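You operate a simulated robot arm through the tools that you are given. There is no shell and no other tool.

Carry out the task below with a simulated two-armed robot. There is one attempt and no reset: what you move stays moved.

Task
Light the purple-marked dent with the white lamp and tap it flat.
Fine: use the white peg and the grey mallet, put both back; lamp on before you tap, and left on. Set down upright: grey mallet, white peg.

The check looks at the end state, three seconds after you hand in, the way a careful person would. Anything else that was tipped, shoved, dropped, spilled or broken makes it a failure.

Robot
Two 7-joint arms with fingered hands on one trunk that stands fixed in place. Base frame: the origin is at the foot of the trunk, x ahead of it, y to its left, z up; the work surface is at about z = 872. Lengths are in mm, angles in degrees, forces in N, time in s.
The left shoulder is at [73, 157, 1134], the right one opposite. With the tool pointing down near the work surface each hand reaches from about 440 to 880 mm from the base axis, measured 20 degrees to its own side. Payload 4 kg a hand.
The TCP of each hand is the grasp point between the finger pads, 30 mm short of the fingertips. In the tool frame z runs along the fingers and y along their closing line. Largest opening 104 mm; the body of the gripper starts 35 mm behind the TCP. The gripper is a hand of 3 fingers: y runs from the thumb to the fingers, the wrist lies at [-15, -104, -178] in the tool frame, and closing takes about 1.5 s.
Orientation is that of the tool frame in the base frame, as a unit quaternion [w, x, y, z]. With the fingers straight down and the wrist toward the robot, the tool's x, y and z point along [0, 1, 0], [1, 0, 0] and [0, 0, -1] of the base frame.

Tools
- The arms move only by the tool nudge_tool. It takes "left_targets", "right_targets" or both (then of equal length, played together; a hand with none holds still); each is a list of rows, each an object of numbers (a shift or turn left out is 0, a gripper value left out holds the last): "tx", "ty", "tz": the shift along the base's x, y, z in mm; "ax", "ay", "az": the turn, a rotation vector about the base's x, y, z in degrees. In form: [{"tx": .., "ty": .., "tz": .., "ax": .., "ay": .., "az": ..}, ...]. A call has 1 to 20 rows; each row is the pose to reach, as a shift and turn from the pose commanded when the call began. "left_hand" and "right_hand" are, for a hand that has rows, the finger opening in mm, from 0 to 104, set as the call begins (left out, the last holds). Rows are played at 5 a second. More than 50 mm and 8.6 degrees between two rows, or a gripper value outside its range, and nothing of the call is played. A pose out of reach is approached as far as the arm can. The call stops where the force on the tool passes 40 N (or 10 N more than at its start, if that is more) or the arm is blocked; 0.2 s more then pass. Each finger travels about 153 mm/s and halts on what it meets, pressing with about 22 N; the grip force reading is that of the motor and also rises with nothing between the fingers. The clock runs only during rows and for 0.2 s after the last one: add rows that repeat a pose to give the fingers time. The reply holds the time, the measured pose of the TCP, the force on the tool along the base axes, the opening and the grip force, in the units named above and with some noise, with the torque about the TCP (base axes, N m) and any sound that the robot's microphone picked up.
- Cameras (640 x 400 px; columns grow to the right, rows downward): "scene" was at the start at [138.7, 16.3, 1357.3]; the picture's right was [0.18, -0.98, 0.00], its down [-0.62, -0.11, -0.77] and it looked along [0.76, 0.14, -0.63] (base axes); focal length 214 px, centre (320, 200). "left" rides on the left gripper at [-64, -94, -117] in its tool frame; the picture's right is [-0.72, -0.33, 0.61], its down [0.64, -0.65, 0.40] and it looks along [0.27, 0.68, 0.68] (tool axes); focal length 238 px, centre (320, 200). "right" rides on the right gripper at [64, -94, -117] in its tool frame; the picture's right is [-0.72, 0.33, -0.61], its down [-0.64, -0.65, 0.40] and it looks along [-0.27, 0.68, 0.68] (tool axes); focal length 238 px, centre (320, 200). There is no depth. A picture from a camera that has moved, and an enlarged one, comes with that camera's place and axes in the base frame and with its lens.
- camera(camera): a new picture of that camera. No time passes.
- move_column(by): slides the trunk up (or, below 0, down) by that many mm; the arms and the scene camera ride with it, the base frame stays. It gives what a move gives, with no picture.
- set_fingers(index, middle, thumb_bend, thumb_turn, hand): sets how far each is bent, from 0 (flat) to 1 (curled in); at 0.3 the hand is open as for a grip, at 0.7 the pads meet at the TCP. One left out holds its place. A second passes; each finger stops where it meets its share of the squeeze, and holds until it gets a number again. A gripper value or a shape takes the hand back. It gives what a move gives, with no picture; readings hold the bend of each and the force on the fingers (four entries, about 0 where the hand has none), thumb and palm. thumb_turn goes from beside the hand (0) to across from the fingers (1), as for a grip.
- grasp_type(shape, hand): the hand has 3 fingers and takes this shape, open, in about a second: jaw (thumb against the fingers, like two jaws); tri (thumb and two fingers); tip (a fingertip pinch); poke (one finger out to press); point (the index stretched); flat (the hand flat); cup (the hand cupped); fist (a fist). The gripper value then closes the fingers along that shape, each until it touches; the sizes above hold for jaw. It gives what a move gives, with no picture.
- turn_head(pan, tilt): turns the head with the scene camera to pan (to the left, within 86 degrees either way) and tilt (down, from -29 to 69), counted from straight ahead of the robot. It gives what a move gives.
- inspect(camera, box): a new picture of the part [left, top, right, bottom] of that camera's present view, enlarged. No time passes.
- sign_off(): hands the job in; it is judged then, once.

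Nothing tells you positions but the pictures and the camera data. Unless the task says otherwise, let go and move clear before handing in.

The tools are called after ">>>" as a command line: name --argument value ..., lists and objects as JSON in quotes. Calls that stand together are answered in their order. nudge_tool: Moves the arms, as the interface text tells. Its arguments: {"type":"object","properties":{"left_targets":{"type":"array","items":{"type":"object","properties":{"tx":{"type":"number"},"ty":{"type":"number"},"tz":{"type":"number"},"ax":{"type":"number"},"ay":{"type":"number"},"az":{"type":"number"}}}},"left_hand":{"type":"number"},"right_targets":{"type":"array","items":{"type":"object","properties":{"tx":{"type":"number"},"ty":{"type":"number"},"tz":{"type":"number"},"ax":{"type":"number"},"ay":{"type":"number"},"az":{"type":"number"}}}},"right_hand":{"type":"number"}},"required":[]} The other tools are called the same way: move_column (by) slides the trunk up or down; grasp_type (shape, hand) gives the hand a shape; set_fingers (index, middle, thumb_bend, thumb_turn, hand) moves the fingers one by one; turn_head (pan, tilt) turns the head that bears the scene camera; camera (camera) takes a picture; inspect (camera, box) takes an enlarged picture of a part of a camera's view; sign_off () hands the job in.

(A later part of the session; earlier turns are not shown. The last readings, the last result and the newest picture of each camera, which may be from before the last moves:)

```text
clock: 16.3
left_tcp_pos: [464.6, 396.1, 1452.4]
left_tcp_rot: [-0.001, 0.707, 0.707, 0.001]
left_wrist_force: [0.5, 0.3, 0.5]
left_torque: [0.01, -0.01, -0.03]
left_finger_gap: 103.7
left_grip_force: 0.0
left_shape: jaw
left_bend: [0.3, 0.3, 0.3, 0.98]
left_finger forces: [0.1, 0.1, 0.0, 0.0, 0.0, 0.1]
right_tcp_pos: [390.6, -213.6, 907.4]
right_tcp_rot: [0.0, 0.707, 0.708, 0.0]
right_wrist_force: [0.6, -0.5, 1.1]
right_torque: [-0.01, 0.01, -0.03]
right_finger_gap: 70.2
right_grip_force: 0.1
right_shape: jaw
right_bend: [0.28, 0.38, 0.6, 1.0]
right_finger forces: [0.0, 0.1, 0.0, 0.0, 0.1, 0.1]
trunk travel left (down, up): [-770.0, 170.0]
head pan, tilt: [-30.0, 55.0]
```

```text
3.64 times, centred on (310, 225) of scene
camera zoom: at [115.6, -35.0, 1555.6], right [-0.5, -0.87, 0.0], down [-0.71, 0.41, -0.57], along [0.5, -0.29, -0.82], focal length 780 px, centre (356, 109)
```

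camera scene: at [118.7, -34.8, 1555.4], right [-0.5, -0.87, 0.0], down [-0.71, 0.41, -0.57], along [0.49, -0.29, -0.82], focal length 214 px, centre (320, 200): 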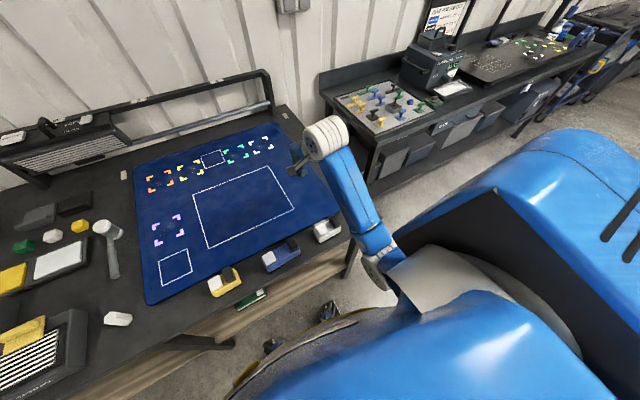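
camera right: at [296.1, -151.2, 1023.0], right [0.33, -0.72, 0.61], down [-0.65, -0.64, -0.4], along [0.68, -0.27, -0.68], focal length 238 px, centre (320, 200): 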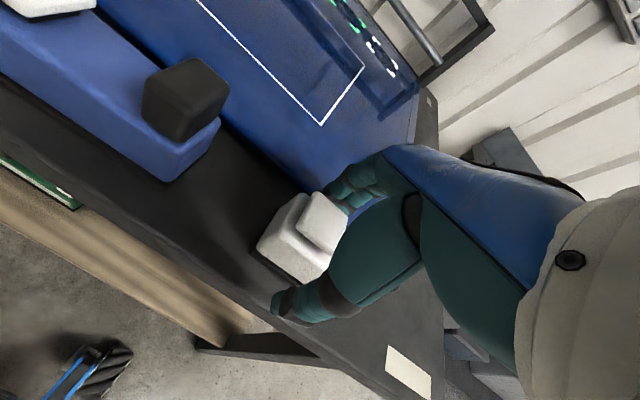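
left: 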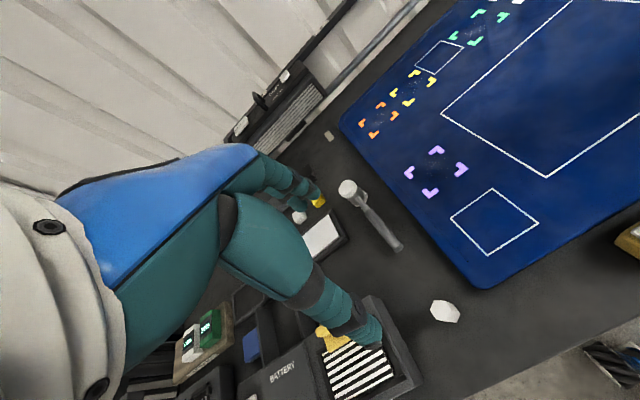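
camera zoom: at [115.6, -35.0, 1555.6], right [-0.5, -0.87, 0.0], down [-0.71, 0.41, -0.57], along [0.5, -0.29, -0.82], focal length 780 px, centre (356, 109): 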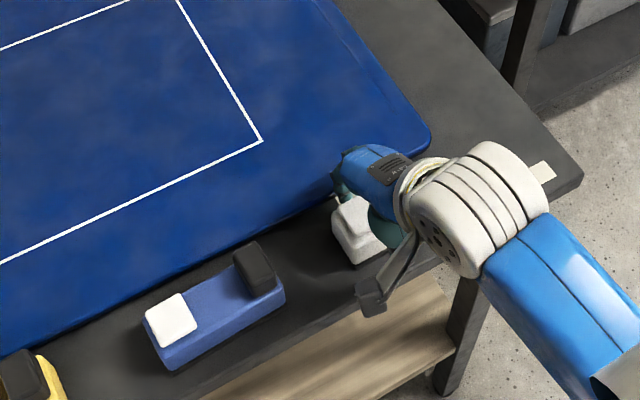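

Fingers straddle the lamp body without contact; I close on it.

>>> nudge_tool --right_targets '[{"tz": 0}, {"tz": 0}, {"tz": 0}, {"tz": 0}, {"tz": 0}, {"tz": 0}, {"tz": 0}, {"tz": 0}]' --right_hand 30

>>> inspect --camera "right" --box '[200, 180, 400, 320]'

```text
clock: 18.1
left_tcp_pos: [464.4, 397.5, 1452.4]
left_tcp_rot: [0.0, 0.707, 0.707, -0.001]
left_wrist_force: [0.6, -0.7, -0.3]
left_torque: [0.03, -0.01, 0.01]
left_finger_gap: 103.8
left_grip_force: 0.1
left_shape: jaw
left_bend: [0.3, 0.3, 0.3, 0.98]
left_finger forces: [0.0, 0.0, 0.0, 0.0, 0.1, 0.1]
right_tcp_pos: [390.3, -212.8, 906.3]
right_tcp_rot: [0.0, 0.706, 0.708, 0.001]
right_wrist_force: [-0.1, -0.5, 0.1]
right_torque: [0.01, 0.01, 0.01]
right_finger_gap: 40.7
right_grip_force: 22.3
right_shape: jaw
right_bend: [0.74, 0.49, 0.72, 1.0]
right_finger forces: [12.9, 6.8, 0.0, 0.0, 19.8, 0.0]
trunk travel left (down, up): [-770.0, 170.0]
head pan, tilt: [-30.0, 55.0]
```

```text
2.86 times, centred on (300, 250) of right
camera zoom: at [296.2, -151.3, 1023.2], right [0.33, -0.72, 0.61], down [-0.65, -0.64, -0.4], along [0.68, -0.27, -0.68], focal length 681 px, centre (377, 57)
```

zoom: 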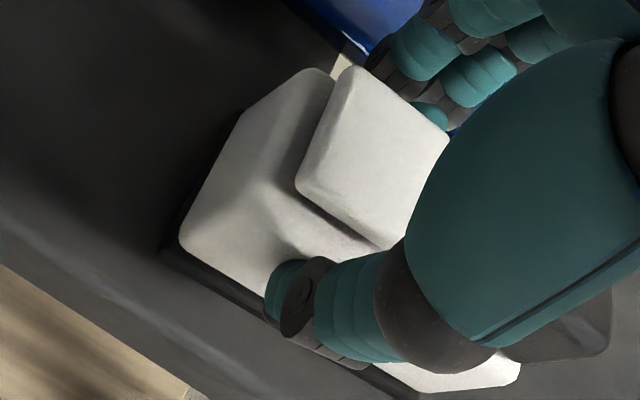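

Lamp gripped. Lift slowly and check.

>>> nudge_tool --right_targets '[{"tz": 10}, {"tz": 25}, {"tz": 45}, {"tz": 70}, {"tz": 70}]'

>>> camera --camera "right"

>>> inspect --camera "scene" --box '[240, 170, 380, 280]'

```text
clock: 19.3
left_tcp_pos: [463.7, 397.4, 1452.2]
left_tcp_rot: [-0.001, 0.707, 0.707, 0.001]
left_wrist_force: [0.8, 0.1, 0.3]
left_torque: [-0.03, 0.0, 0.0]
left_finger_gap: 103.5
left_grip_force: 0.1
left_shape: jaw
left_bend: [0.3, 0.3, 0.3, 0.98]
left_finger forces: [0.0, 0.0, 0.0, 0.0, 0.0, 0.1]
right_tcp_pos: [390.3, -213.5, 976.6]
right_tcp_rot: [0.001, 0.706, 0.708, 0.0]
right_wrist_force: [0.2, 0.7, -3.0]
right_torque: [0.02, 0.01, 0.0]
right_finger_gap: 40.6
right_grip_force: 21.7
right_shape: jaw
right_bend: [0.74, 0.49, 0.72, 1.0]
right_finger forces: [13.1, 6.8, 0.0, 0.0, 19.8, 0.1]
trunk travel left (down, up): [-770.0, 170.0]
head pan, tilt: [-30.0, 55.0]
```

```text
taken
camera right: at [294.8, -150.7, 1092.9], right [0.33, -0.72, 0.61], down [-0.65, -0.64, -0.4], along [0.68, -0.27, -0.68], focal length 238 px, centre (320, 200)
```

right: 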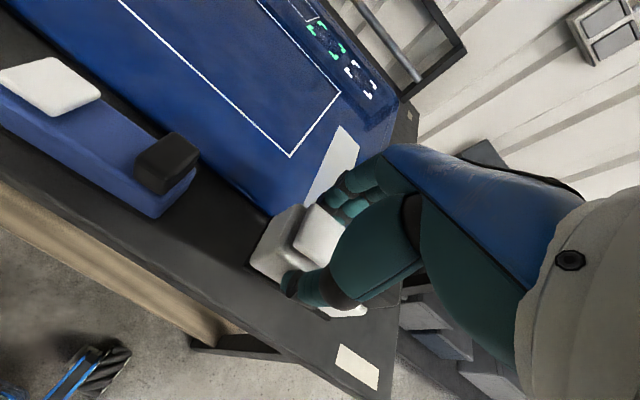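

```text
3.64 times, centred on (310, 225) of scene
camera zoom: at [115.9, -35.3, 1555.6], right [-0.5, -0.87, 0.0], down [-0.71, 0.41, -0.57], along [0.5, -0.29, -0.82], focal length 780 px, centre (356, 109)
```

zoom: 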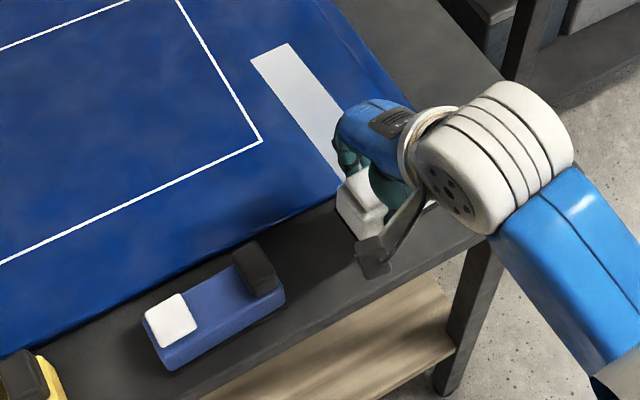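

The lamp is firmly held, and it throws a straight strip about 225 mm long and 48 mm wide ahead of it. I'll carry it across the mat to about 150 mm on the robot side of the purple dent, while moving the left hand further left out of the way.

>>> nudge_tool --right_targets '[{"tx": 40, "tz": 20}, {"tx": 80, "tz": 30}, {"tx": 120, "tz": 30}, {"tx": 120, "ty": 40, "tz": 30}, {"tx": 120, "ty": 80, "tz": 30}, {"tx": 120, "ty": 120, "tz": 30}, {"tx": 120, "ty": 160, "tz": 30}, {"tx": 120, "ty": 200, "tz": 30}, {"tx": 120, "ty": 240, "tz": 30}, {"tx": 120, "ty": 280, "tz": 30}, {"tx": 120, "ty": 320, "tz": 30}, {"tx": 120, "ty": 360, "tz": 30}]' --left_targets '[{"ty": 20}, {"ty": 40}, {"ty": 60}, {"ty": 80}, {"ty": 100}, {"ty": 120}, {"ty": 140}, {"ty": 150}, {"ty": 150}, {"ty": 150}, {"ty": 150}, {"ty": 150}]'

>>> turn_head --pan 25 --tilt 55

>>> camera --camera "scene"

>>> camera --camera "right"

```text
clock: 21.7
left_tcp_pos: [464.0, 543.7, 1454.6]
left_tcp_rot: [-0.001, 0.708, 0.707, 0.001]
left_wrist_force: [-0.4, -0.4, -0.2]
left_torque: [-0.01, 0.0, -0.02]
left_finger_gap: 103.5
left_grip_force: 0.1
left_shape: jaw
left_bend: [0.3, 0.3, 0.3, 0.98]
left_finger forces: [0.0, 0.0, 0.1, 0.1, 0.0, 0.0]
right_tcp_pos: [516.5, -2.1, 954.8]
right_tcp_rot: [0.059, 0.717, 0.691, -0.067]
right_wrist_force: [-0.2, -0.1, -3.3]
right_torque: [0.04, -0.02, -0.02]
right_finger_gap: 40.6
right_grip_force: 21.5
right_shape: jaw
right_bend: [0.74, 0.49, 0.72, 1.0]
right_finger forces: [13.5, 6.7, 0.0, 0.1, 20.2, 0.1]
trunk travel left (down, up): [-770.0, 170.0]
head pan, tilt: [-30.0, 55.0]
stopped in row 11 (right hand): the arm was blocked; the commanded pose is now the measured one
```

```text
clock: 22.9
left_tcp_pos: [463.6, 544.4, 1453.9]
left_tcp_rot: [-0.001, 0.707, 0.707, 0.001]
left_wrist_force: [0.4, -0.2, -0.8]
left_torque: [0.0, -0.03, 0.03]
left_finger_gap: 103.5
left_grip_force: 0.1
left_shape: jaw
left_bend: [0.3, 0.3, 0.3, 0.98]
left_finger forces: [0.0, 0.0, 0.0, 0.0, 0.0, 0.1]
right_tcp_pos: [517.1, -2.0, 955.2]
right_tcp_rot: [0.061, 0.717, 0.691, -0.067]
right_wrist_force: [-0.7, 0.3, -2.4]
right_torque: [0.06, 0.02, 0.0]
right_finger_gap: 40.6
right_grip_force: 21.8
right_shape: jaw
right_bend: [0.74, 0.49, 0.72, 1.0]
right_finger forces: [13.5, 6.7, 0.0, 0.1, 20.1, 0.0]
trunk travel left (down, up): [-770.0, 170.0]
head pan, tilt: [25.0, 55.0]
```

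```text
taken
camera scene: at [119.9, 33.6, 1555.4], right [0.42, -0.91, 0.0], down [-0.74, -0.35, -0.57], along [0.52, 0.24, -0.82], focal length 214 px, centre (320, 200)
```

scene: 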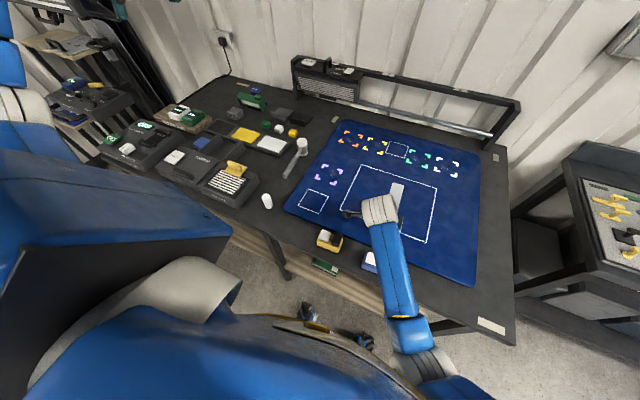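

```text
taken
camera right: at [425.4, 83.8, 1058.1], right [0.31, -0.61, 0.73], down [-0.68, -0.68, -0.28], along [0.67, -0.41, -0.62], focal length 238 px, centre (320, 200)
```

right: 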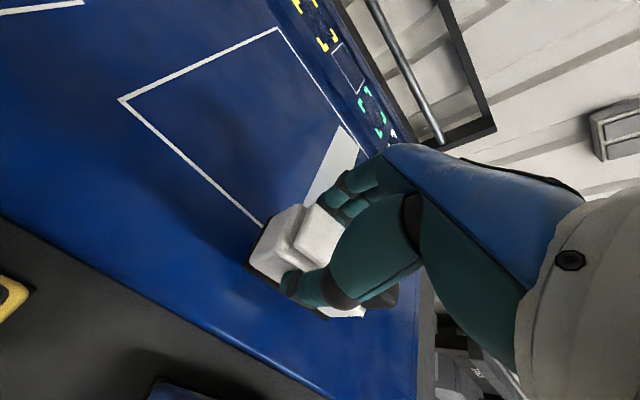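

The right arm got blocked near y = 0 and tipped about 10°. I back off, lift and level the lamp, then I'll find a better arm posture.

>>> nudge_tool --right_targets '[{"ty": -10, "tz": 15, "ax": 3, "az": 0.7}, {"ty": -20, "tz": 30, "ax": 7, "ay": -0.4, "az": 1.4}, {"ty": -30, "tz": 50, "ax": 10.3, "ay": -0.6, "az": 2.1}, {"ty": -30, "tz": 50, "ax": 10.3, "ay": -0.6, "az": 2.1}]'

>>> camera --camera "left"

>>> camera --camera "scene"

```text
clock: 23.9
left_tcp_pos: [463.7, 544.9, 1454.5]
left_tcp_rot: [0.0, 0.707, 0.708, 0.001]
left_wrist_force: [0.7, -1.2, -0.4]
left_torque: [-0.03, 0.02, -0.01]
left_finger_gap: 103.9
left_grip_force: 0.0
left_shape: jaw
left_bend: [0.3, 0.3, 0.3, 0.98]
left_finger forces: [0.1, 0.1, 0.1, 0.0, 0.0, 0.0]
right_tcp_pos: [516.7, -32.0, 1004.9]
right_tcp_rot: [0.002, 0.707, 0.707, -0.001]
right_wrist_force: [0.7, -0.7, -2.9]
right_torque: [0.01, -0.01, 0.0]
right_finger_gap: 40.4
right_grip_force: 21.5
right_shape: jaw
right_bend: [0.74, 0.49, 0.72, 1.0]
right_finger forces: [13.5, 6.7, 0.1, 0.1, 20.2, 0.0]
trunk travel left (down, up): [-770.0, 170.0]
head pan, tilt: [25.0, 55.0]
```

```text
taken
camera left: at [369.6, 479.7, 1571.5], right [-0.32, -0.72, -0.62], down [-0.65, 0.64, -0.4], along [0.68, 0.27, -0.68], focal length 238 px, centre (320, 200)
```

left: 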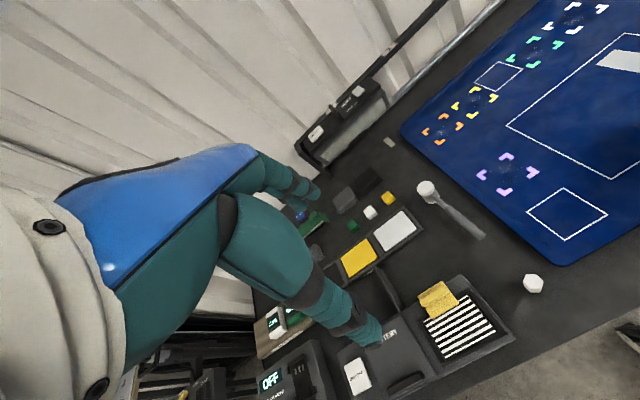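

```text
taken
camera scene: at [119.8, 33.3, 1555.4], right [0.42, -0.91, 0.0], down [-0.74, -0.35, -0.57], along [0.52, 0.24, -0.82], focal length 214 px, centre (320, 200)
```

scene: 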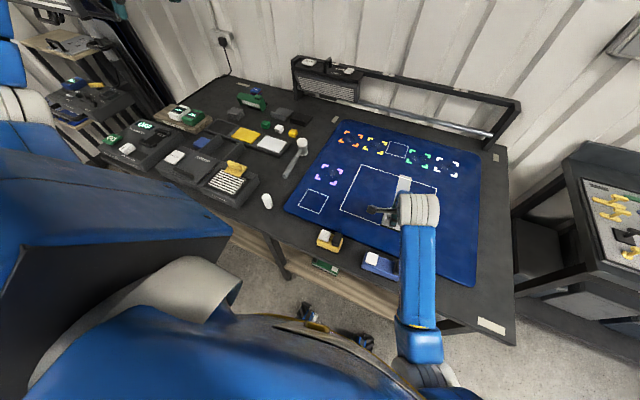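

>>> nudge_tool --right_targets '[{"ty": 15, "az": 7}, {"ty": 30, "az": 14}, {"ty": 50, "az": 21}, {"ty": 70, "az": 28}, {"ty": 90, "az": 35}, {"ty": 110, "az": 42}, {"ty": 130, "az": 45}]'

>>> camera --camera "scene"

```text
clock: 25.5
left_tcp_pos: [463.5, 545.7, 1454.2]
left_tcp_rot: [0.0, 0.707, 0.707, 0.001]
left_wrist_force: [-0.5, 0.1, 0.0]
left_torque: [0.0, 0.03, -0.04]
left_finger_gap: 103.7
left_grip_force: 0.1
left_shape: jaw
left_bend: [0.3, 0.3, 0.3, 0.98]
left_finger forces: [0.0, 0.0, 0.0, 0.0, 0.0, 0.0]
right_tcp_pos: [515.5, 98.9, 1006.2]
right_tcp_rot: [0.0, 0.382, 0.924, -0.001]
right_wrist_force: [-0.3, 0.1, -2.6]
right_torque: [0.03, 0.02, 0.01]
right_finger_gap: 40.4
right_grip_force: 21.8
right_shape: jaw
right_bend: [0.74, 0.49, 0.72, 1.0]
right_finger forces: [13.4, 6.6, 0.0, 0.1, 20.0, 0.1]
trunk travel left (down, up): [-770.0, 170.0]
head pan, tilt: [25.0, 55.0]
```

```text
taken
camera scene: at [120.4, 34.4, 1555.3], right [0.42, -0.91, 0.0], down [-0.74, -0.35, -0.57], along [0.52, 0.24, -0.82], focal length 214 px, centre (320, 200)
```

scene: 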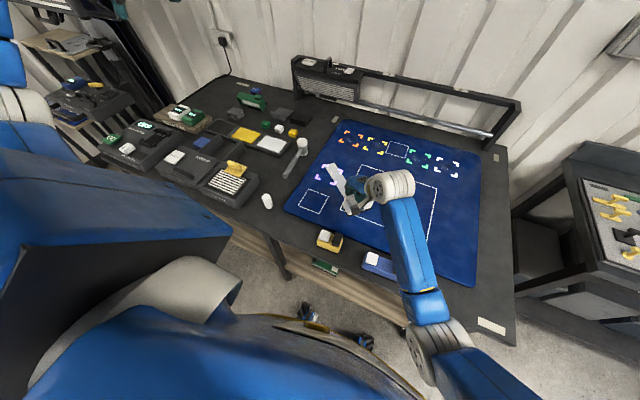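

With yaw the right arm reaches across fine. I go further left at x≈515, then try to turn back so the lamp shines mostly along +x.

>>> nudge_tool --right_targets '[{"ty": 35}, {"ty": 70}, {"ty": 105}, {"ty": 105, "az": -7}, {"ty": 105, "az": -14}, {"ty": 105, "az": -21}, {"ty": 105, "az": -28}, {"ty": 105, "az": -30}]'

>>> camera --camera "scene"

```text
clock: 27.0
left_tcp_pos: [461.7, 541.5, 1455.8]
left_tcp_rot: [-0.001, 0.707, 0.707, 0.002]
left_wrist_force: [-0.4, -0.4, 0.4]
left_torque: [-0.02, -0.01, -0.01]
left_finger_gap: 103.6
left_grip_force: 0.1
left_shape: jaw
left_bend: [0.3, 0.3, 0.3, 0.98]
left_finger forces: [0.1, 0.0, 0.0, 0.0, 0.0, 0.0]
right_tcp_pos: [565.4, 118.3, 978.6]
right_tcp_rot: [0.06, 0.58, 0.812, -0.04]
right_wrist_force: [-0.5, -0.4, -2.2]
right_torque: [0.07, 0.01, 0.0]
right_finger_gap: 40.5
right_grip_force: 22.3
right_shape: jaw
right_bend: [0.74, 0.49, 0.72, 1.0]
right_finger forces: [13.3, 6.6, 0.0, 0.0, 20.0, 0.1]
trunk travel left (down, up): [-770.0, 170.0]
head pan, tilt: [25.0, 55.0]
stopped in row 7 (right hand): the arm was blocked; the commanded pose is now the measured one
```

```text
taken
camera scene: at [120.7, 34.2, 1555.3], right [0.42, -0.91, 0.0], down [-0.74, -0.35, -0.57], along [0.52, 0.24, -0.82], focal length 214 px, centre (320, 200)
```

scene: 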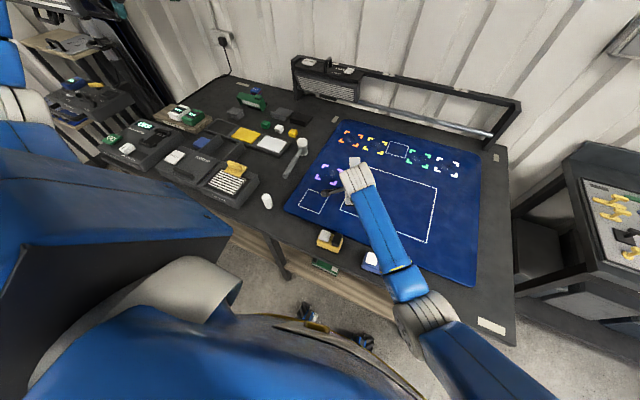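

A joint limit stops turning back there. I'll settle for the diagonal: lamp robot-right of the dent shining at 45° onto it. I return to level at yaw 45° and hover.

>>> nudge_tool --right_targets '[{"tx": -5, "ty": 0, "tz": 8, "ax": 1.7, "ay": 1.1, "az": 6.5}, {"tx": -10, "ty": 4, "tz": 16, "ax": 3.4, "ay": 2.3, "az": 13}, {"tx": -16, "ty": 8, "tz": 24, "ax": 5.2, "ay": 3.4, "az": 19.5}, {"tx": -23, "ty": 11, "tz": 26, "ax": 6.9, "ay": 4.6, "az": 26}, {"tx": -23, "ty": 11, "tz": 26, "ax": 6.9, "ay": 4.6, "az": 26}]'

>>> camera --camera "scene"

>>> inspect --camera "scene" --box '[270, 110, 410, 230]'

>>> camera --camera "right"

```text
clock: 28.2
left_tcp_pos: [462.0, 542.0, 1455.4]
left_tcp_rot: [-0.001, 0.708, 0.707, 0.001]
left_wrist_force: [-0.2, -0.3, -0.5]
left_torque: [0.02, -0.01, -0.03]
left_finger_gap: 103.6
left_grip_force: 0.1
left_shape: jaw
left_bend: [0.3, 0.3, 0.3, 0.98]
left_finger forces: [0.1, 0.0, 0.0, 0.0, 0.1, 0.0]
right_tcp_pos: [540.0, 130.3, 1003.1]
right_tcp_rot: [0.0, 0.382, 0.924, -0.001]
right_wrist_force: [0.8, -0.3, -2.8]
right_torque: [0.01, 0.02, 0.0]
right_finger_gap: 40.7
right_grip_force: 22.3
right_shape: jaw
right_bend: [0.74, 0.49, 0.72, 1.0]
right_finger forces: [13.3, 6.6, 0.0, 0.2, 20.0, 0.0]
trunk travel left (down, up): [-770.0, 170.0]
head pan, tilt: [25.0, 55.0]
```

```text
taken
camera scene: at [120.1, 33.8, 1555.4], right [0.42, -0.91, 0.0], down [-0.74, -0.35, -0.57], along [0.52, 0.24, -0.82], focal length 214 px, centre (320, 200)
```

scene: 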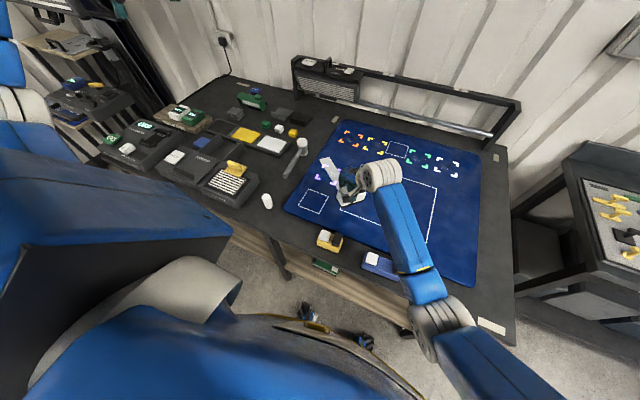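

```text
3.33 times, centred on (340, 170) of scene
camera zoom: at [120.1, 33.8, 1555.4], right [0.42, -0.91, 0.0], down [-0.74, -0.35, -0.57], along [0.52, 0.24, -0.82], focal length 715 px, centre (253, 300)
```

zoom: 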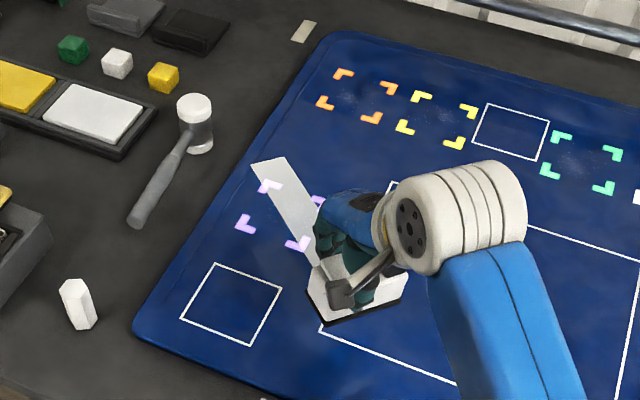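

```text
taken
camera right: at [427.7, 107.3, 1118.6], right [0.74, -0.27, 0.61], down [0.0, -0.91, -0.4], along [0.67, 0.3, -0.68], focal length 238 px, centre (320, 200)
```

right: 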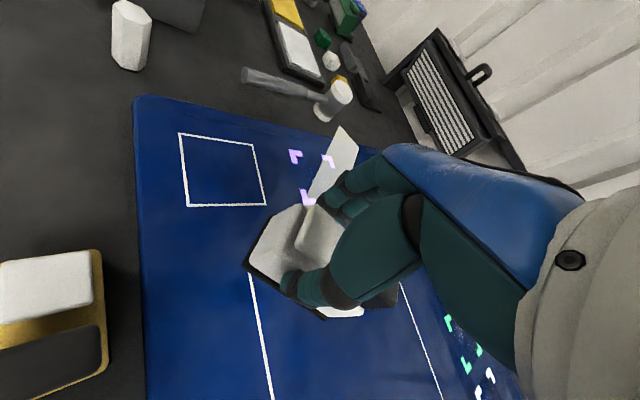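

The beam crosses the purple marks from this spot. I lower most of the way to see how the lit strip changes with height.

>>> nudge_tool --right_targets '[{"tz": -25}, {"tz": -50}, {"tz": -70}, {"tz": -70}]'

>>> inspect --camera "scene" --box '[270, 110, 410, 230]'

>>> camera --camera "right"

```text
clock: 29.2
left_tcp_pos: [461.1, 542.3, 1455.2]
left_tcp_rot: [0.0, 0.707, 0.707, 0.002]
left_wrist_force: [-0.9, -0.8, 0.6]
left_torque: [-0.03, -0.05, 0.0]
left_finger_gap: 103.8
left_grip_force: 0.0
left_shape: jaw
left_bend: [0.3, 0.3, 0.3, 0.98]
left_finger forces: [0.0, 0.1, 0.0, 0.1, 0.0, 0.0]
right_tcp_pos: [540.5, 130.3, 934.1]
right_tcp_rot: [-0.001, 0.382, 0.924, -0.001]
right_wrist_force: [0.1, 0.8, -2.3]
right_torque: [-0.02, 0.03, 0.0]
right_finger_gap: 40.6
right_grip_force: 22.2
right_shape: jaw
right_bend: [0.74, 0.49, 0.72, 1.0]
right_finger forces: [13.2, 6.9, 0.0, 0.0, 19.9, 0.0]
trunk travel left (down, up): [-770.0, 170.0]
head pan, tilt: [25.0, 55.0]
```

```text
3.33 times, centred on (340, 170) of scene
camera zoom: at [119.9, 33.9, 1555.4], right [0.42, -0.91, 0.0], down [-0.74, -0.35, -0.57], along [0.52, 0.24, -0.82], focal length 715 px, centre (253, 300)
```

zoom: 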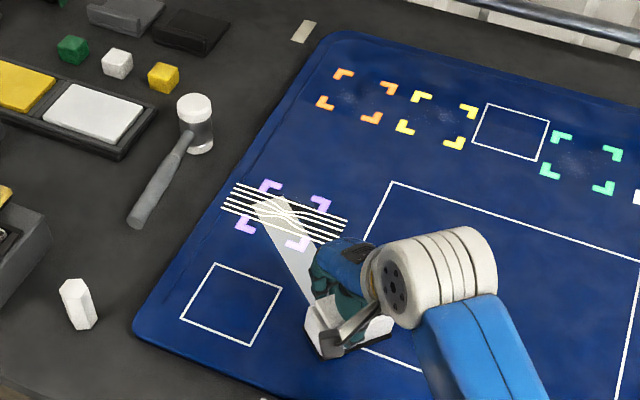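

```text
taken
camera right: at [428.1, 107.5, 1049.0], right [0.74, -0.28, 0.61], down [-0.01, -0.92, -0.4], along [0.67, 0.29, -0.68], focal length 238 px, centre (320, 200)
```

right: 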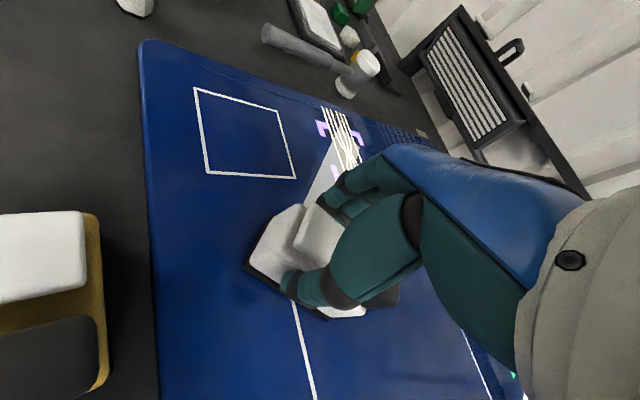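

The lamp now shows zebra stripes bent at the dent, so it lights it properly. I shift slightly forward and left to centre the beam, then lower until it touches the mat.

>>> nudge_tool --right_targets '[{"tx": 5, "ty": 17}, {"tx": 5, "ty": 17, "tz": -8}, {"tx": 5, "ty": 17, "tz": -12}, {"tx": 5, "ty": 17, "tz": -14}, {"tx": 5, "ty": 17, "tz": -16}]'

>>> inspect --camera "scene" --box '[270, 110, 410, 230]'

```text
clock: 30.4
left_tcp_pos: [456.6, 539.4, 1458.0]
left_tcp_rot: [0.002, 0.707, 0.707, 0.004]
left_wrist_force: [1.1, 0.6, -0.3]
left_torque: [0.02, 0.0, -0.03]
left_finger_gap: 103.7
left_grip_force: 0.1
left_shape: jaw
left_bend: [0.3, 0.3, 0.3, 0.98]
left_finger forces: [0.0, 0.1, 0.1, 0.1, 0.1, 0.0]
right_tcp_pos: [543.7, 147.6, 926.4]
right_tcp_rot: [0.004, 0.381, 0.924, 0.005]
right_wrist_force: [6.7, -2.4, 36.6]
right_torque: [-0.06, -0.24, -0.07]
right_finger_gap: 43.2
right_grip_force: 21.7
right_shape: jaw
right_bend: [0.74, 0.48, 0.73, 1.0]
right_finger forces: [17.2, 10.1, 0.0, 0.0, 24.3, 0.1]
trunk travel left (down, up): [-770.0, 170.0]
head pan, tilt: [25.0, 55.0]
```

```text
3.33 times, centred on (340, 170) of scene
camera zoom: at [112.6, 30.1, 1556.6], right [0.42, -0.91, 0.0], down [-0.74, -0.35, -0.58], along [0.52, 0.24, -0.82], focal length 715 px, centre (253, 300)
```

zoom: 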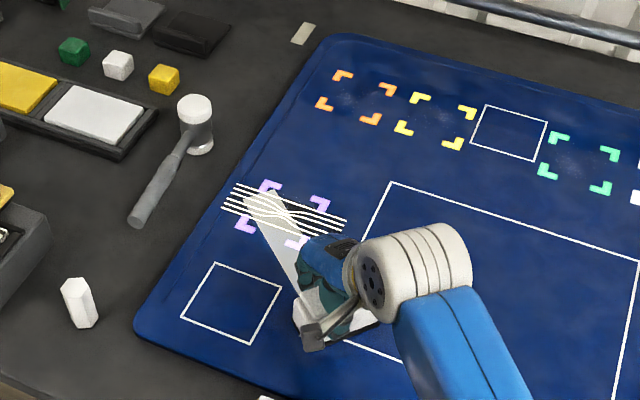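

Contact at about TCP z = 926, meaning the mat surface is around z = 890. I ease off the push and open the hand, then rise.

>>> nudge_tool --right_targets '[{"tz": 4}, {"tz": 7}, {"tz": 7}]'

>>> nudge_tool --right_targets '[{"tz": 0}, {"tz": 0}, {"tz": 0}, {"tz": 0}]' --right_hand 70

>>> inspect --camera "scene" --box '[270, 110, 410, 230]'

>>> inspect --camera "right" --box '[200, 180, 400, 320]'

```text
clock: 31.2
left_tcp_pos: [459.0, 542.4, 1456.5]
left_tcp_rot: [0.0, 0.707, 0.708, 0.003]
left_wrist_force: [0.0, 0.0, 0.6]
left_torque: [0.0, -0.01, 0.01]
left_finger_gap: 103.8
left_grip_force: 0.1
left_shape: jaw
left_bend: [0.3, 0.3, 0.3, 0.98]
left_finger forces: [0.1, 0.0, 0.0, 0.0, 0.0, 0.1]
right_tcp_pos: [544.2, 147.4, 927.1]
right_tcp_rot: [0.001, 0.381, 0.925, 0.0]
right_wrist_force: [6.7, 0.9, 19.9]
right_torque: [0.15, -0.34, -0.05]
right_finger_gap: 43.2
right_grip_force: 22.2
right_shape: jaw
right_bend: [0.74, 0.48, 0.73, 1.0]
right_finger forces: [17.3, 10.1, 0.1, 0.1, 20.7, 0.1]
trunk travel left (down, up): [-770.0, 170.0]
head pan, tilt: [25.0, 55.0]
```

```text
clock: 32.2
left_tcp_pos: [461.5, 542.2, 1456.1]
left_tcp_rot: [0.0, 0.708, 0.707, 0.002]
left_wrist_force: [0.7, 0.2, -0.1]
left_torque: [-0.01, -0.02, 0.05]
left_finger_gap: 103.9
left_grip_force: 0.0
left_shape: jaw
left_bend: [0.3, 0.3, 0.3, 0.98]
left_finger forces: [0.0, 0.0, 0.0, 0.1, 0.1, 0.0]
right_tcp_pos: [543.4, 146.0, 925.1]
right_tcp_rot: [0.0, 0.381, 0.924, 0.0]
right_wrist_force: [0.5, 0.5, -0.2]
right_torque: [-0.01, -0.02, 0.0]
right_finger_gap: 69.7
right_grip_force: 0.1
right_shape: jaw
right_bend: [0.28, 0.38, 0.6, 1.0]
right_finger forces: [0.0, 0.1, 0.0, 0.0, 0.0, 0.0]
trunk travel left (down, up): [-770.0, 170.0]
head pan, tilt: [25.0, 55.0]
```

```text
3.33 times, centred on (340, 170) of scene
camera zoom: at [119.2, 33.7, 1555.4], right [0.42, -0.91, 0.0], down [-0.74, -0.35, -0.57], along [0.52, 0.24, -0.82], focal length 715 px, centre (253, 300)
```

zoom: 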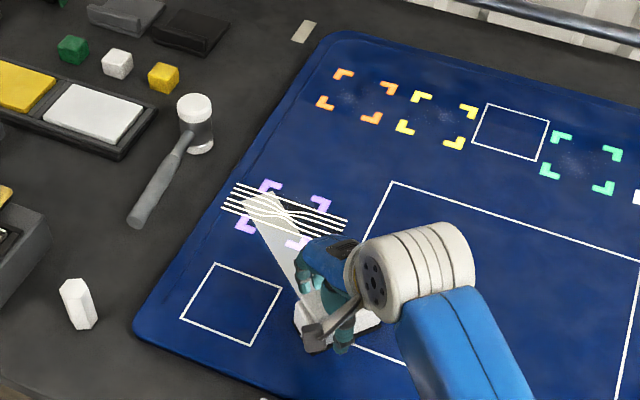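

```text
2.86 times, centred on (300, 250) of right
camera zoom: at [432.1, 123.6, 1041.1], right [0.74, -0.28, 0.61], down [-0.01, -0.92, -0.4], along [0.67, 0.29, -0.68], focal length 681 px, centre (377, 57)
```

zoom: 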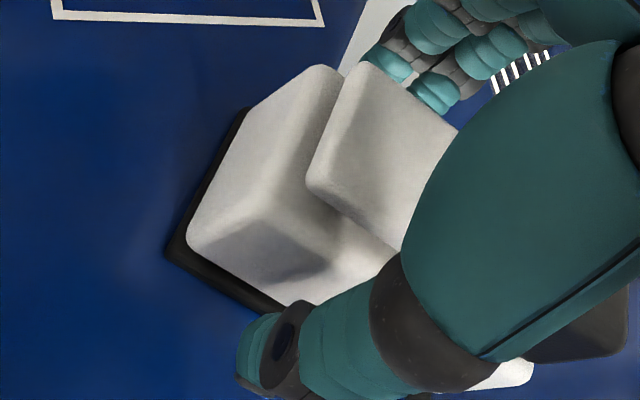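

Lamp is standing on the mat, lighting the dent. I raise the right hand straight up and pull it back to the right.

>>> nudge_tool --right_targets '[{"tz": 25}, {"tz": 60}, {"tz": 100}, {"tz": 140}, {"ty": -40, "tz": 150, "az": -7}, {"ty": -80, "tz": 160, "az": -14}, {"ty": -120, "tz": 170, "az": -21}, {"ty": -160, "tz": 180, "az": -28}, {"ty": -200, "tz": 190, "az": -35}, {"ty": -240, "tz": 200, "az": -42}, {"ty": -280, "tz": 200, "az": -45}, {"ty": -320, "tz": 200, "az": -45}]'

>>> camera --camera "scene"

>>> inspect --camera "scene" --box '[270, 110, 410, 230]'

>>> inspect --camera "scene" --box '[310, 150, 370, 190]'

```text
clock: 34.8
left_tcp_pos: [460.7, 540.7, 1457.0]
left_tcp_rot: [0.0, 0.707, 0.707, 0.004]
left_wrist_force: [0.2, -0.5, 0.1]
left_torque: [0.03, -0.07, 0.01]
left_finger_gap: 103.4
left_grip_force: 0.0
left_shape: jaw
left_bend: [0.3, 0.3, 0.3, 0.98]
left_finger forces: [0.0, 0.1, 0.1, 0.1, 0.0, 0.1]
right_tcp_pos: [542.6, -174.8, 1127.2]
right_tcp_rot: [-0.001, 0.706, 0.708, 0.0]
right_wrist_force: [-0.2, -0.5, 0.7]
right_torque: [-0.01, 0.03, 0.04]
right_finger_gap: 69.6
right_grip_force: 0.1
right_shape: jaw
right_bend: [0.28, 0.38, 0.6, 1.0]
right_finger forces: [0.1, 0.1, 0.1, 0.0, 0.1, 0.0]
trunk travel left (down, up): [-770.0, 170.0]
head pan, tilt: [25.0, 55.0]
```

```text
taken
camera scene: at [119.0, 30.0, 1555.6], right [0.42, -0.91, 0.0], down [-0.74, -0.35, -0.57], along [0.52, 0.24, -0.82], focal length 214 px, centre (320, 200)
```

scene: 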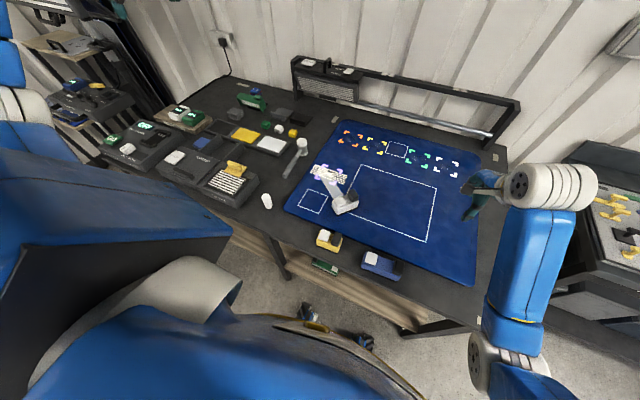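

```text
3.33 times, centred on (340, 170) of scene
camera zoom: at [119.0, 30.0, 1555.6], right [0.42, -0.91, 0.0], down [-0.74, -0.35, -0.57], along [0.52, 0.24, -0.82], focal length 715 px, centre (253, 300)
```

zoom: 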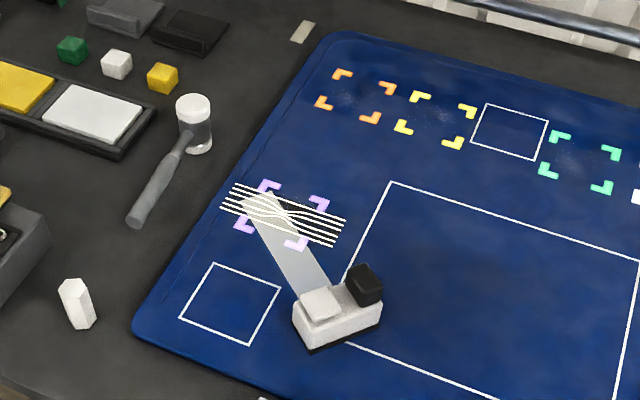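

```text
10.00 times, centred on (340, 170) of scene
camera zoom: at [119.0, 30.0, 1555.6], right [0.42, -0.91, 0.0], down [-0.74, -0.35, -0.57], along [0.52, 0.24, -0.82], focal length 2145 px, centre (120, 500)
```

zoom: 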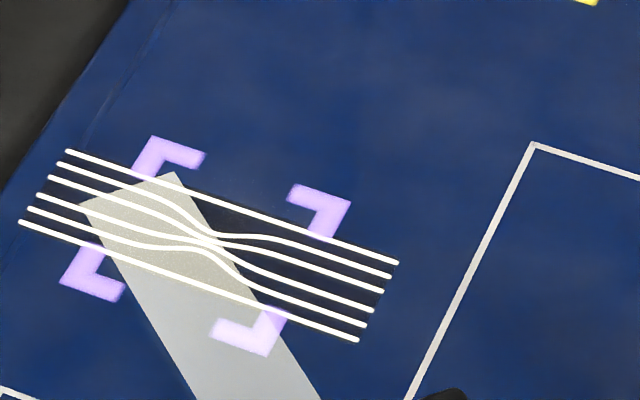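

The stripes pinch at about (677, 248), which is the dent. Now the peg at about (445, 396): I lower the trunk somewhat and bring the left hand above it.

>>> move_column --by -100

>>> nudge_tool --left_targets '[{"tx": -5, "ty": -30, "tz": -30}, {"tx": -10, "ty": -60, "tz": -60}, {"tx": -15, "ty": -90, "tz": -95}, {"tx": -16, "ty": -120, "tz": -130}, {"tx": -16, "ty": -145, "tz": -165}, {"tx": -16, "ty": -145, "tz": -205}, {"tx": -16, "ty": -145, "tz": -245}, {"tx": -16, "ty": -145, "tz": -285}, {"tx": -16, "ty": -145, "tz": -325}, {"tx": -16, "ty": -145, "tz": -355}, {"tx": -16, "ty": -145, "tz": -355}]' --left_hand 70

>>> camera --camera "left"

>>> turn_head --pan 40 --tilt 55

>>> camera --camera "scene"

```text
clock: 36.1
left_tcp_pos: [461.2, 542.2, 1355.3]
left_tcp_rot: [0.0, 0.706, 0.708, 0.002]
left_wrist_force: [-0.6, -1.8, 0.8]
left_torque: [0.03, 0.0, -0.01]
left_finger_gap: 103.8
left_grip_force: 0.1
left_shape: jaw
left_bend: [0.3, 0.3, 0.3, 0.98]
left_finger forces: [0.0, 0.0, 0.0, 0.0, 0.1, 0.0]
right_tcp_pos: [543.5, -172.9, 1027.0]
right_tcp_rot: [0.001, 0.706, 0.708, 0.0]
right_wrist_force: [0.4, -0.3, -0.2]
right_torque: [0.0, -0.03, -0.03]
right_finger_gap: 69.7
right_grip_force: 0.1
right_shape: jaw
right_bend: [0.28, 0.38, 0.6, 1.0]
right_finger forces: [0.0, 0.0, 0.1, 0.0, 0.0, 0.0]
trunk travel left (down, up): [-670.0, 270.0]
head pan, tilt: [25.0, 55.0]
```

```text
clock: 38.5
left_tcp_pos: [445.7, 397.1, 1000.9]
left_tcp_rot: [-0.001, 0.708, 0.706, 0.003]
left_wrist_force: [0.4, 0.1, 0.2]
left_torque: [0.01, -0.01, -0.01]
left_finger_gap: 70.4
left_grip_force: 0.0
left_shape: jaw
left_bend: [0.28, 0.38, 0.6, 0.99]
left_finger forces: [0.0, 0.0, 0.0, 0.0, 0.1, 0.0]
right_tcp_pos: [544.0, -174.3, 1028.1]
right_tcp_rot: [0.0, 0.706, 0.708, 0.0]
right_wrist_force: [-0.3, 0.7, -0.1]
right_torque: [-0.01, -0.02, -0.02]
right_finger_gap: 69.5
right_grip_force: 0.1
right_shape: jaw
right_bend: [0.28, 0.38, 0.6, 1.0]
right_finger forces: [0.1, 0.1, 0.1, 0.0, 0.0, 0.1]
trunk travel left (down, up): [-670.0, 270.0]
head pan, tilt: [25.0, 55.0]
```

```text
taken
camera left: at [351.4, 331.7, 1117.8], right [-0.32, -0.72, -0.62], down [-0.65, 0.64, -0.4], along [0.69, 0.27, -0.68], focal length 238 px, centre (320, 200)
```

left: 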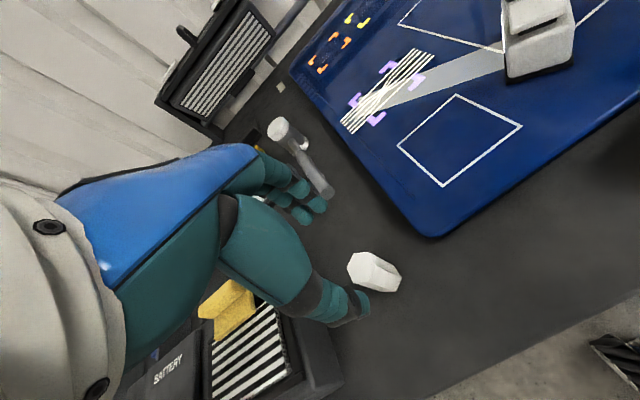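

```text
clock: 39.3
left_tcp_pos: [444.4, 397.0, 1001.0]
left_tcp_rot: [0.0, 0.707, 0.707, 0.002]
left_wrist_force: [-0.1, -0.1, -0.4]
left_torque: [-0.01, 0.01, 0.04]
left_finger_gap: 70.3
left_grip_force: 0.1
left_shape: jaw
left_bend: [0.28, 0.38, 0.6, 0.99]
left_finger forces: [0.0, 0.0, 0.1, 0.0, 0.0, 0.1]
right_tcp_pos: [544.0, -172.9, 1026.5]
right_tcp_rot: [0.0, 0.707, 0.708, -0.001]
right_wrist_force: [-0.2, 0.4, 0.1]
right_torque: [0.0, 0.02, 0.0]
right_finger_gap: 70.1
right_grip_force: 0.0
right_shape: jaw
right_bend: [0.28, 0.38, 0.6, 1.0]
right_finger forces: [0.0, 0.0, 0.0, 0.0, 0.0, 0.1]
trunk travel left (down, up): [-670.0, 270.0]
head pan, tilt: [40.0, 55.0]
```

```text
taken
camera scene: at [108.8, 47.4, 1455.5], right [0.64, -0.77, 0.0], down [-0.63, -0.53, -0.57], along [0.44, 0.37, -0.82], focal length 214 px, centre (320, 200)
```

scene: 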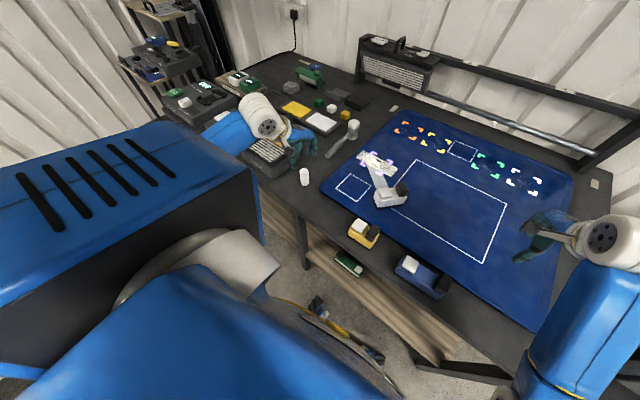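

>>> inspect --camera "left" --box '[290, 220, 430, 320]'

>>> inspect --camera "scene" --box '[250, 110, 390, 210]'

```text
4.00 times, centred on (360, 270) of left
camera zoom: at [351.4, 331.9, 1118.3], right [-0.32, -0.72, -0.62], down [-0.65, 0.64, -0.4], along [0.69, 0.27, -0.68], focal length 953 px, centre (160, -80)
```

zoom: 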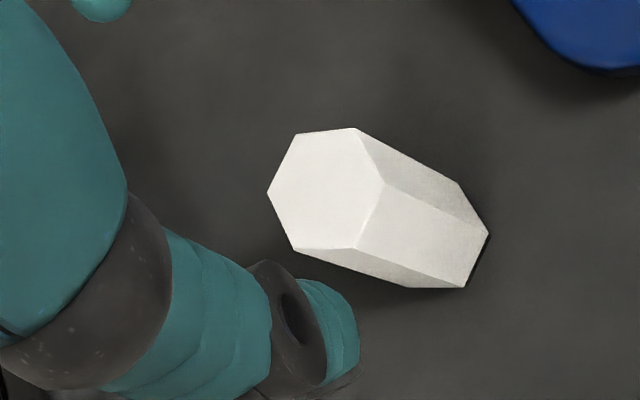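

```text
4.00 times, centred on (320, 160) of scene
camera zoom: at [108.8, 47.4, 1455.5], right [0.64, -0.77, 0.0], down [-0.63, -0.53, -0.57], along [0.44, 0.37, -0.82], focal length 858 px, centre (320, 360)
```

zoom: 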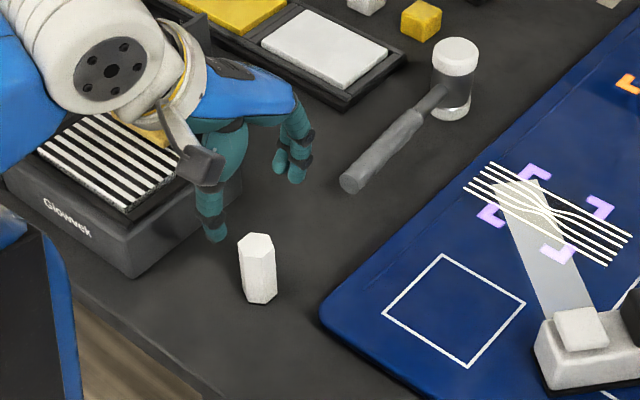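

The peg (hexagon, about 24 mm wide, 63 mm tall) is right under the hand at about (443, 397). I descend around it and close.

>>> nudge_tool --left_targets '[{"tx": -2, "tz": -30}, {"tx": -2, "tz": -60}, {"tx": -2, "tz": -75}, {"tx": -2, "tz": -86}, {"tx": -2, "tz": -86}]'

>>> inspect --camera "scene" --box '[250, 110, 390, 210]'

>>> inspect --camera "left" --box '[220, 150, 430, 300]'

```text
clock: 40.5
left_tcp_pos: [442.8, 397.3, 914.3]
left_tcp_rot: [0.0, 0.707, 0.707, 0.003]
left_wrist_force: [-0.2, -0.4, 0.6]
left_torque: [0.02, -0.04, 0.01]
left_finger_gap: 70.2
left_grip_force: 0.2
left_shape: jaw
left_bend: [0.28, 0.38, 0.6, 0.99]
left_finger forces: [0.0, 0.1, 0.0, 0.1, 0.1, 0.1]
right_tcp_pos: [543.3, -172.9, 1027.0]
right_tcp_rot: [0.001, 0.707, 0.708, -0.001]
right_wrist_force: [0.1, -0.2, -0.2]
right_torque: [0.03, 0.01, -0.04]
right_finger_gap: 69.6
right_grip_force: 0.1
right_shape: jaw
right_bend: [0.28, 0.38, 0.6, 1.0]
right_finger forces: [0.0, 0.1, 0.0, 0.0, 0.1, 0.1]
trunk travel left (down, up): [-670.0, 270.0]
head pan, tilt: [40.0, 55.0]
```

```text
4.00 times, centred on (320, 160) of scene
camera zoom: at [108.7, 47.4, 1455.5], right [0.64, -0.77, 0.0], down [-0.63, -0.53, -0.57], along [0.44, 0.37, -0.82], focal length 858 px, centre (320, 360)
```

zoom: 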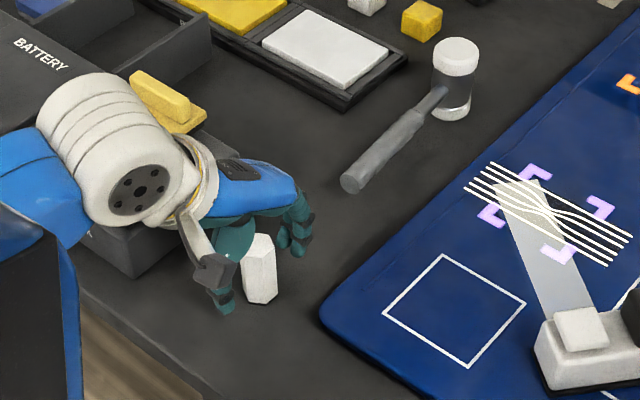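

```text
2.67 times, centred on (325, 225) of left
camera zoom: at [349.2, 331.3, 1032.1], right [-0.32, -0.72, -0.62], down [-0.65, 0.64, -0.4], along [0.69, 0.27, -0.68], focal length 636 px, centre (307, 133)
```

zoom: 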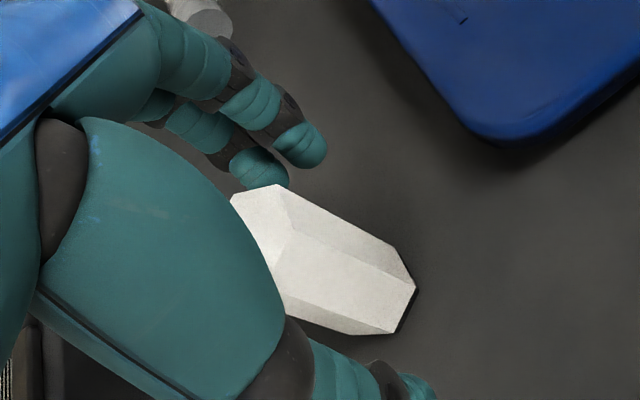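

>>> nudge_tool --left_targets '[{"tz": 0}, {"tz": 0}, {"tz": 0}, {"tz": 0}, {"tz": 0}, {"tz": 0}, {"tz": 0}, {"tz": 0}]' --left_hand 10

>>> inspect --camera "scene" --box '[250, 110, 390, 210]'

>>> inspect --camera "left" --box '[220, 150, 430, 300]'

```text
clock: 42.3
left_tcp_pos: [443.3, 395.5, 914.3]
left_tcp_rot: [0.0, 0.707, 0.707, 0.002]
left_wrist_force: [0.6, 0.4, 0.4]
left_torque: [0.03, -0.01, -0.02]
left_finger_gap: 12.4
left_grip_force: 22.1
left_shape: jaw
left_bend: [0.72, 0.59, 0.76, 1.0]
left_finger forces: [0.0, 9.0, 0.0, 0.1, 15.7, 0.0]
right_tcp_pos: [544.2, -172.2, 1026.5]
right_tcp_rot: [0.0, 0.706, 0.708, 0.0]
right_wrist_force: [0.1, 0.1, -0.1]
right_torque: [-0.02, 0.0, -0.01]
right_finger_gap: 69.6
right_grip_force: 0.1
right_shape: jaw
right_bend: [0.28, 0.38, 0.6, 1.0]
right_finger forces: [0.0, 0.0, 0.0, 0.1, 0.0, 0.0]
trunk travel left (down, up): [-670.0, 270.0]
head pan, tilt: [40.0, 55.0]
```

```text
4.00 times, centred on (320, 160) of scene
camera zoom: at [108.7, 47.3, 1455.5], right [0.64, -0.77, 0.0], down [-0.63, -0.53, -0.57], along [0.44, 0.37, -0.82], focal length 858 px, centre (320, 360)
```

zoom: 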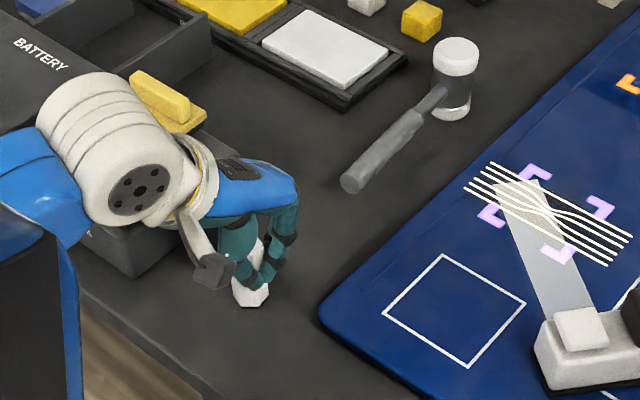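

```text
2.67 times, centred on (325, 225) of left
camera zoom: at [349.2, 331.2, 1032.4], right [-0.32, -0.72, -0.62], down [-0.65, 0.64, -0.4], along [0.69, 0.27, -0.68], focal length 636 px, centre (307, 133)
```

zoom: 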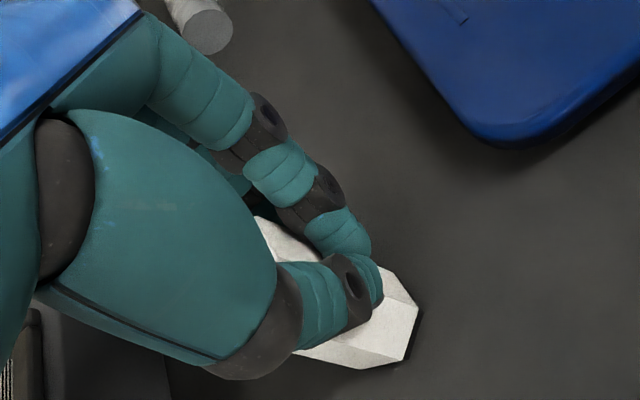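

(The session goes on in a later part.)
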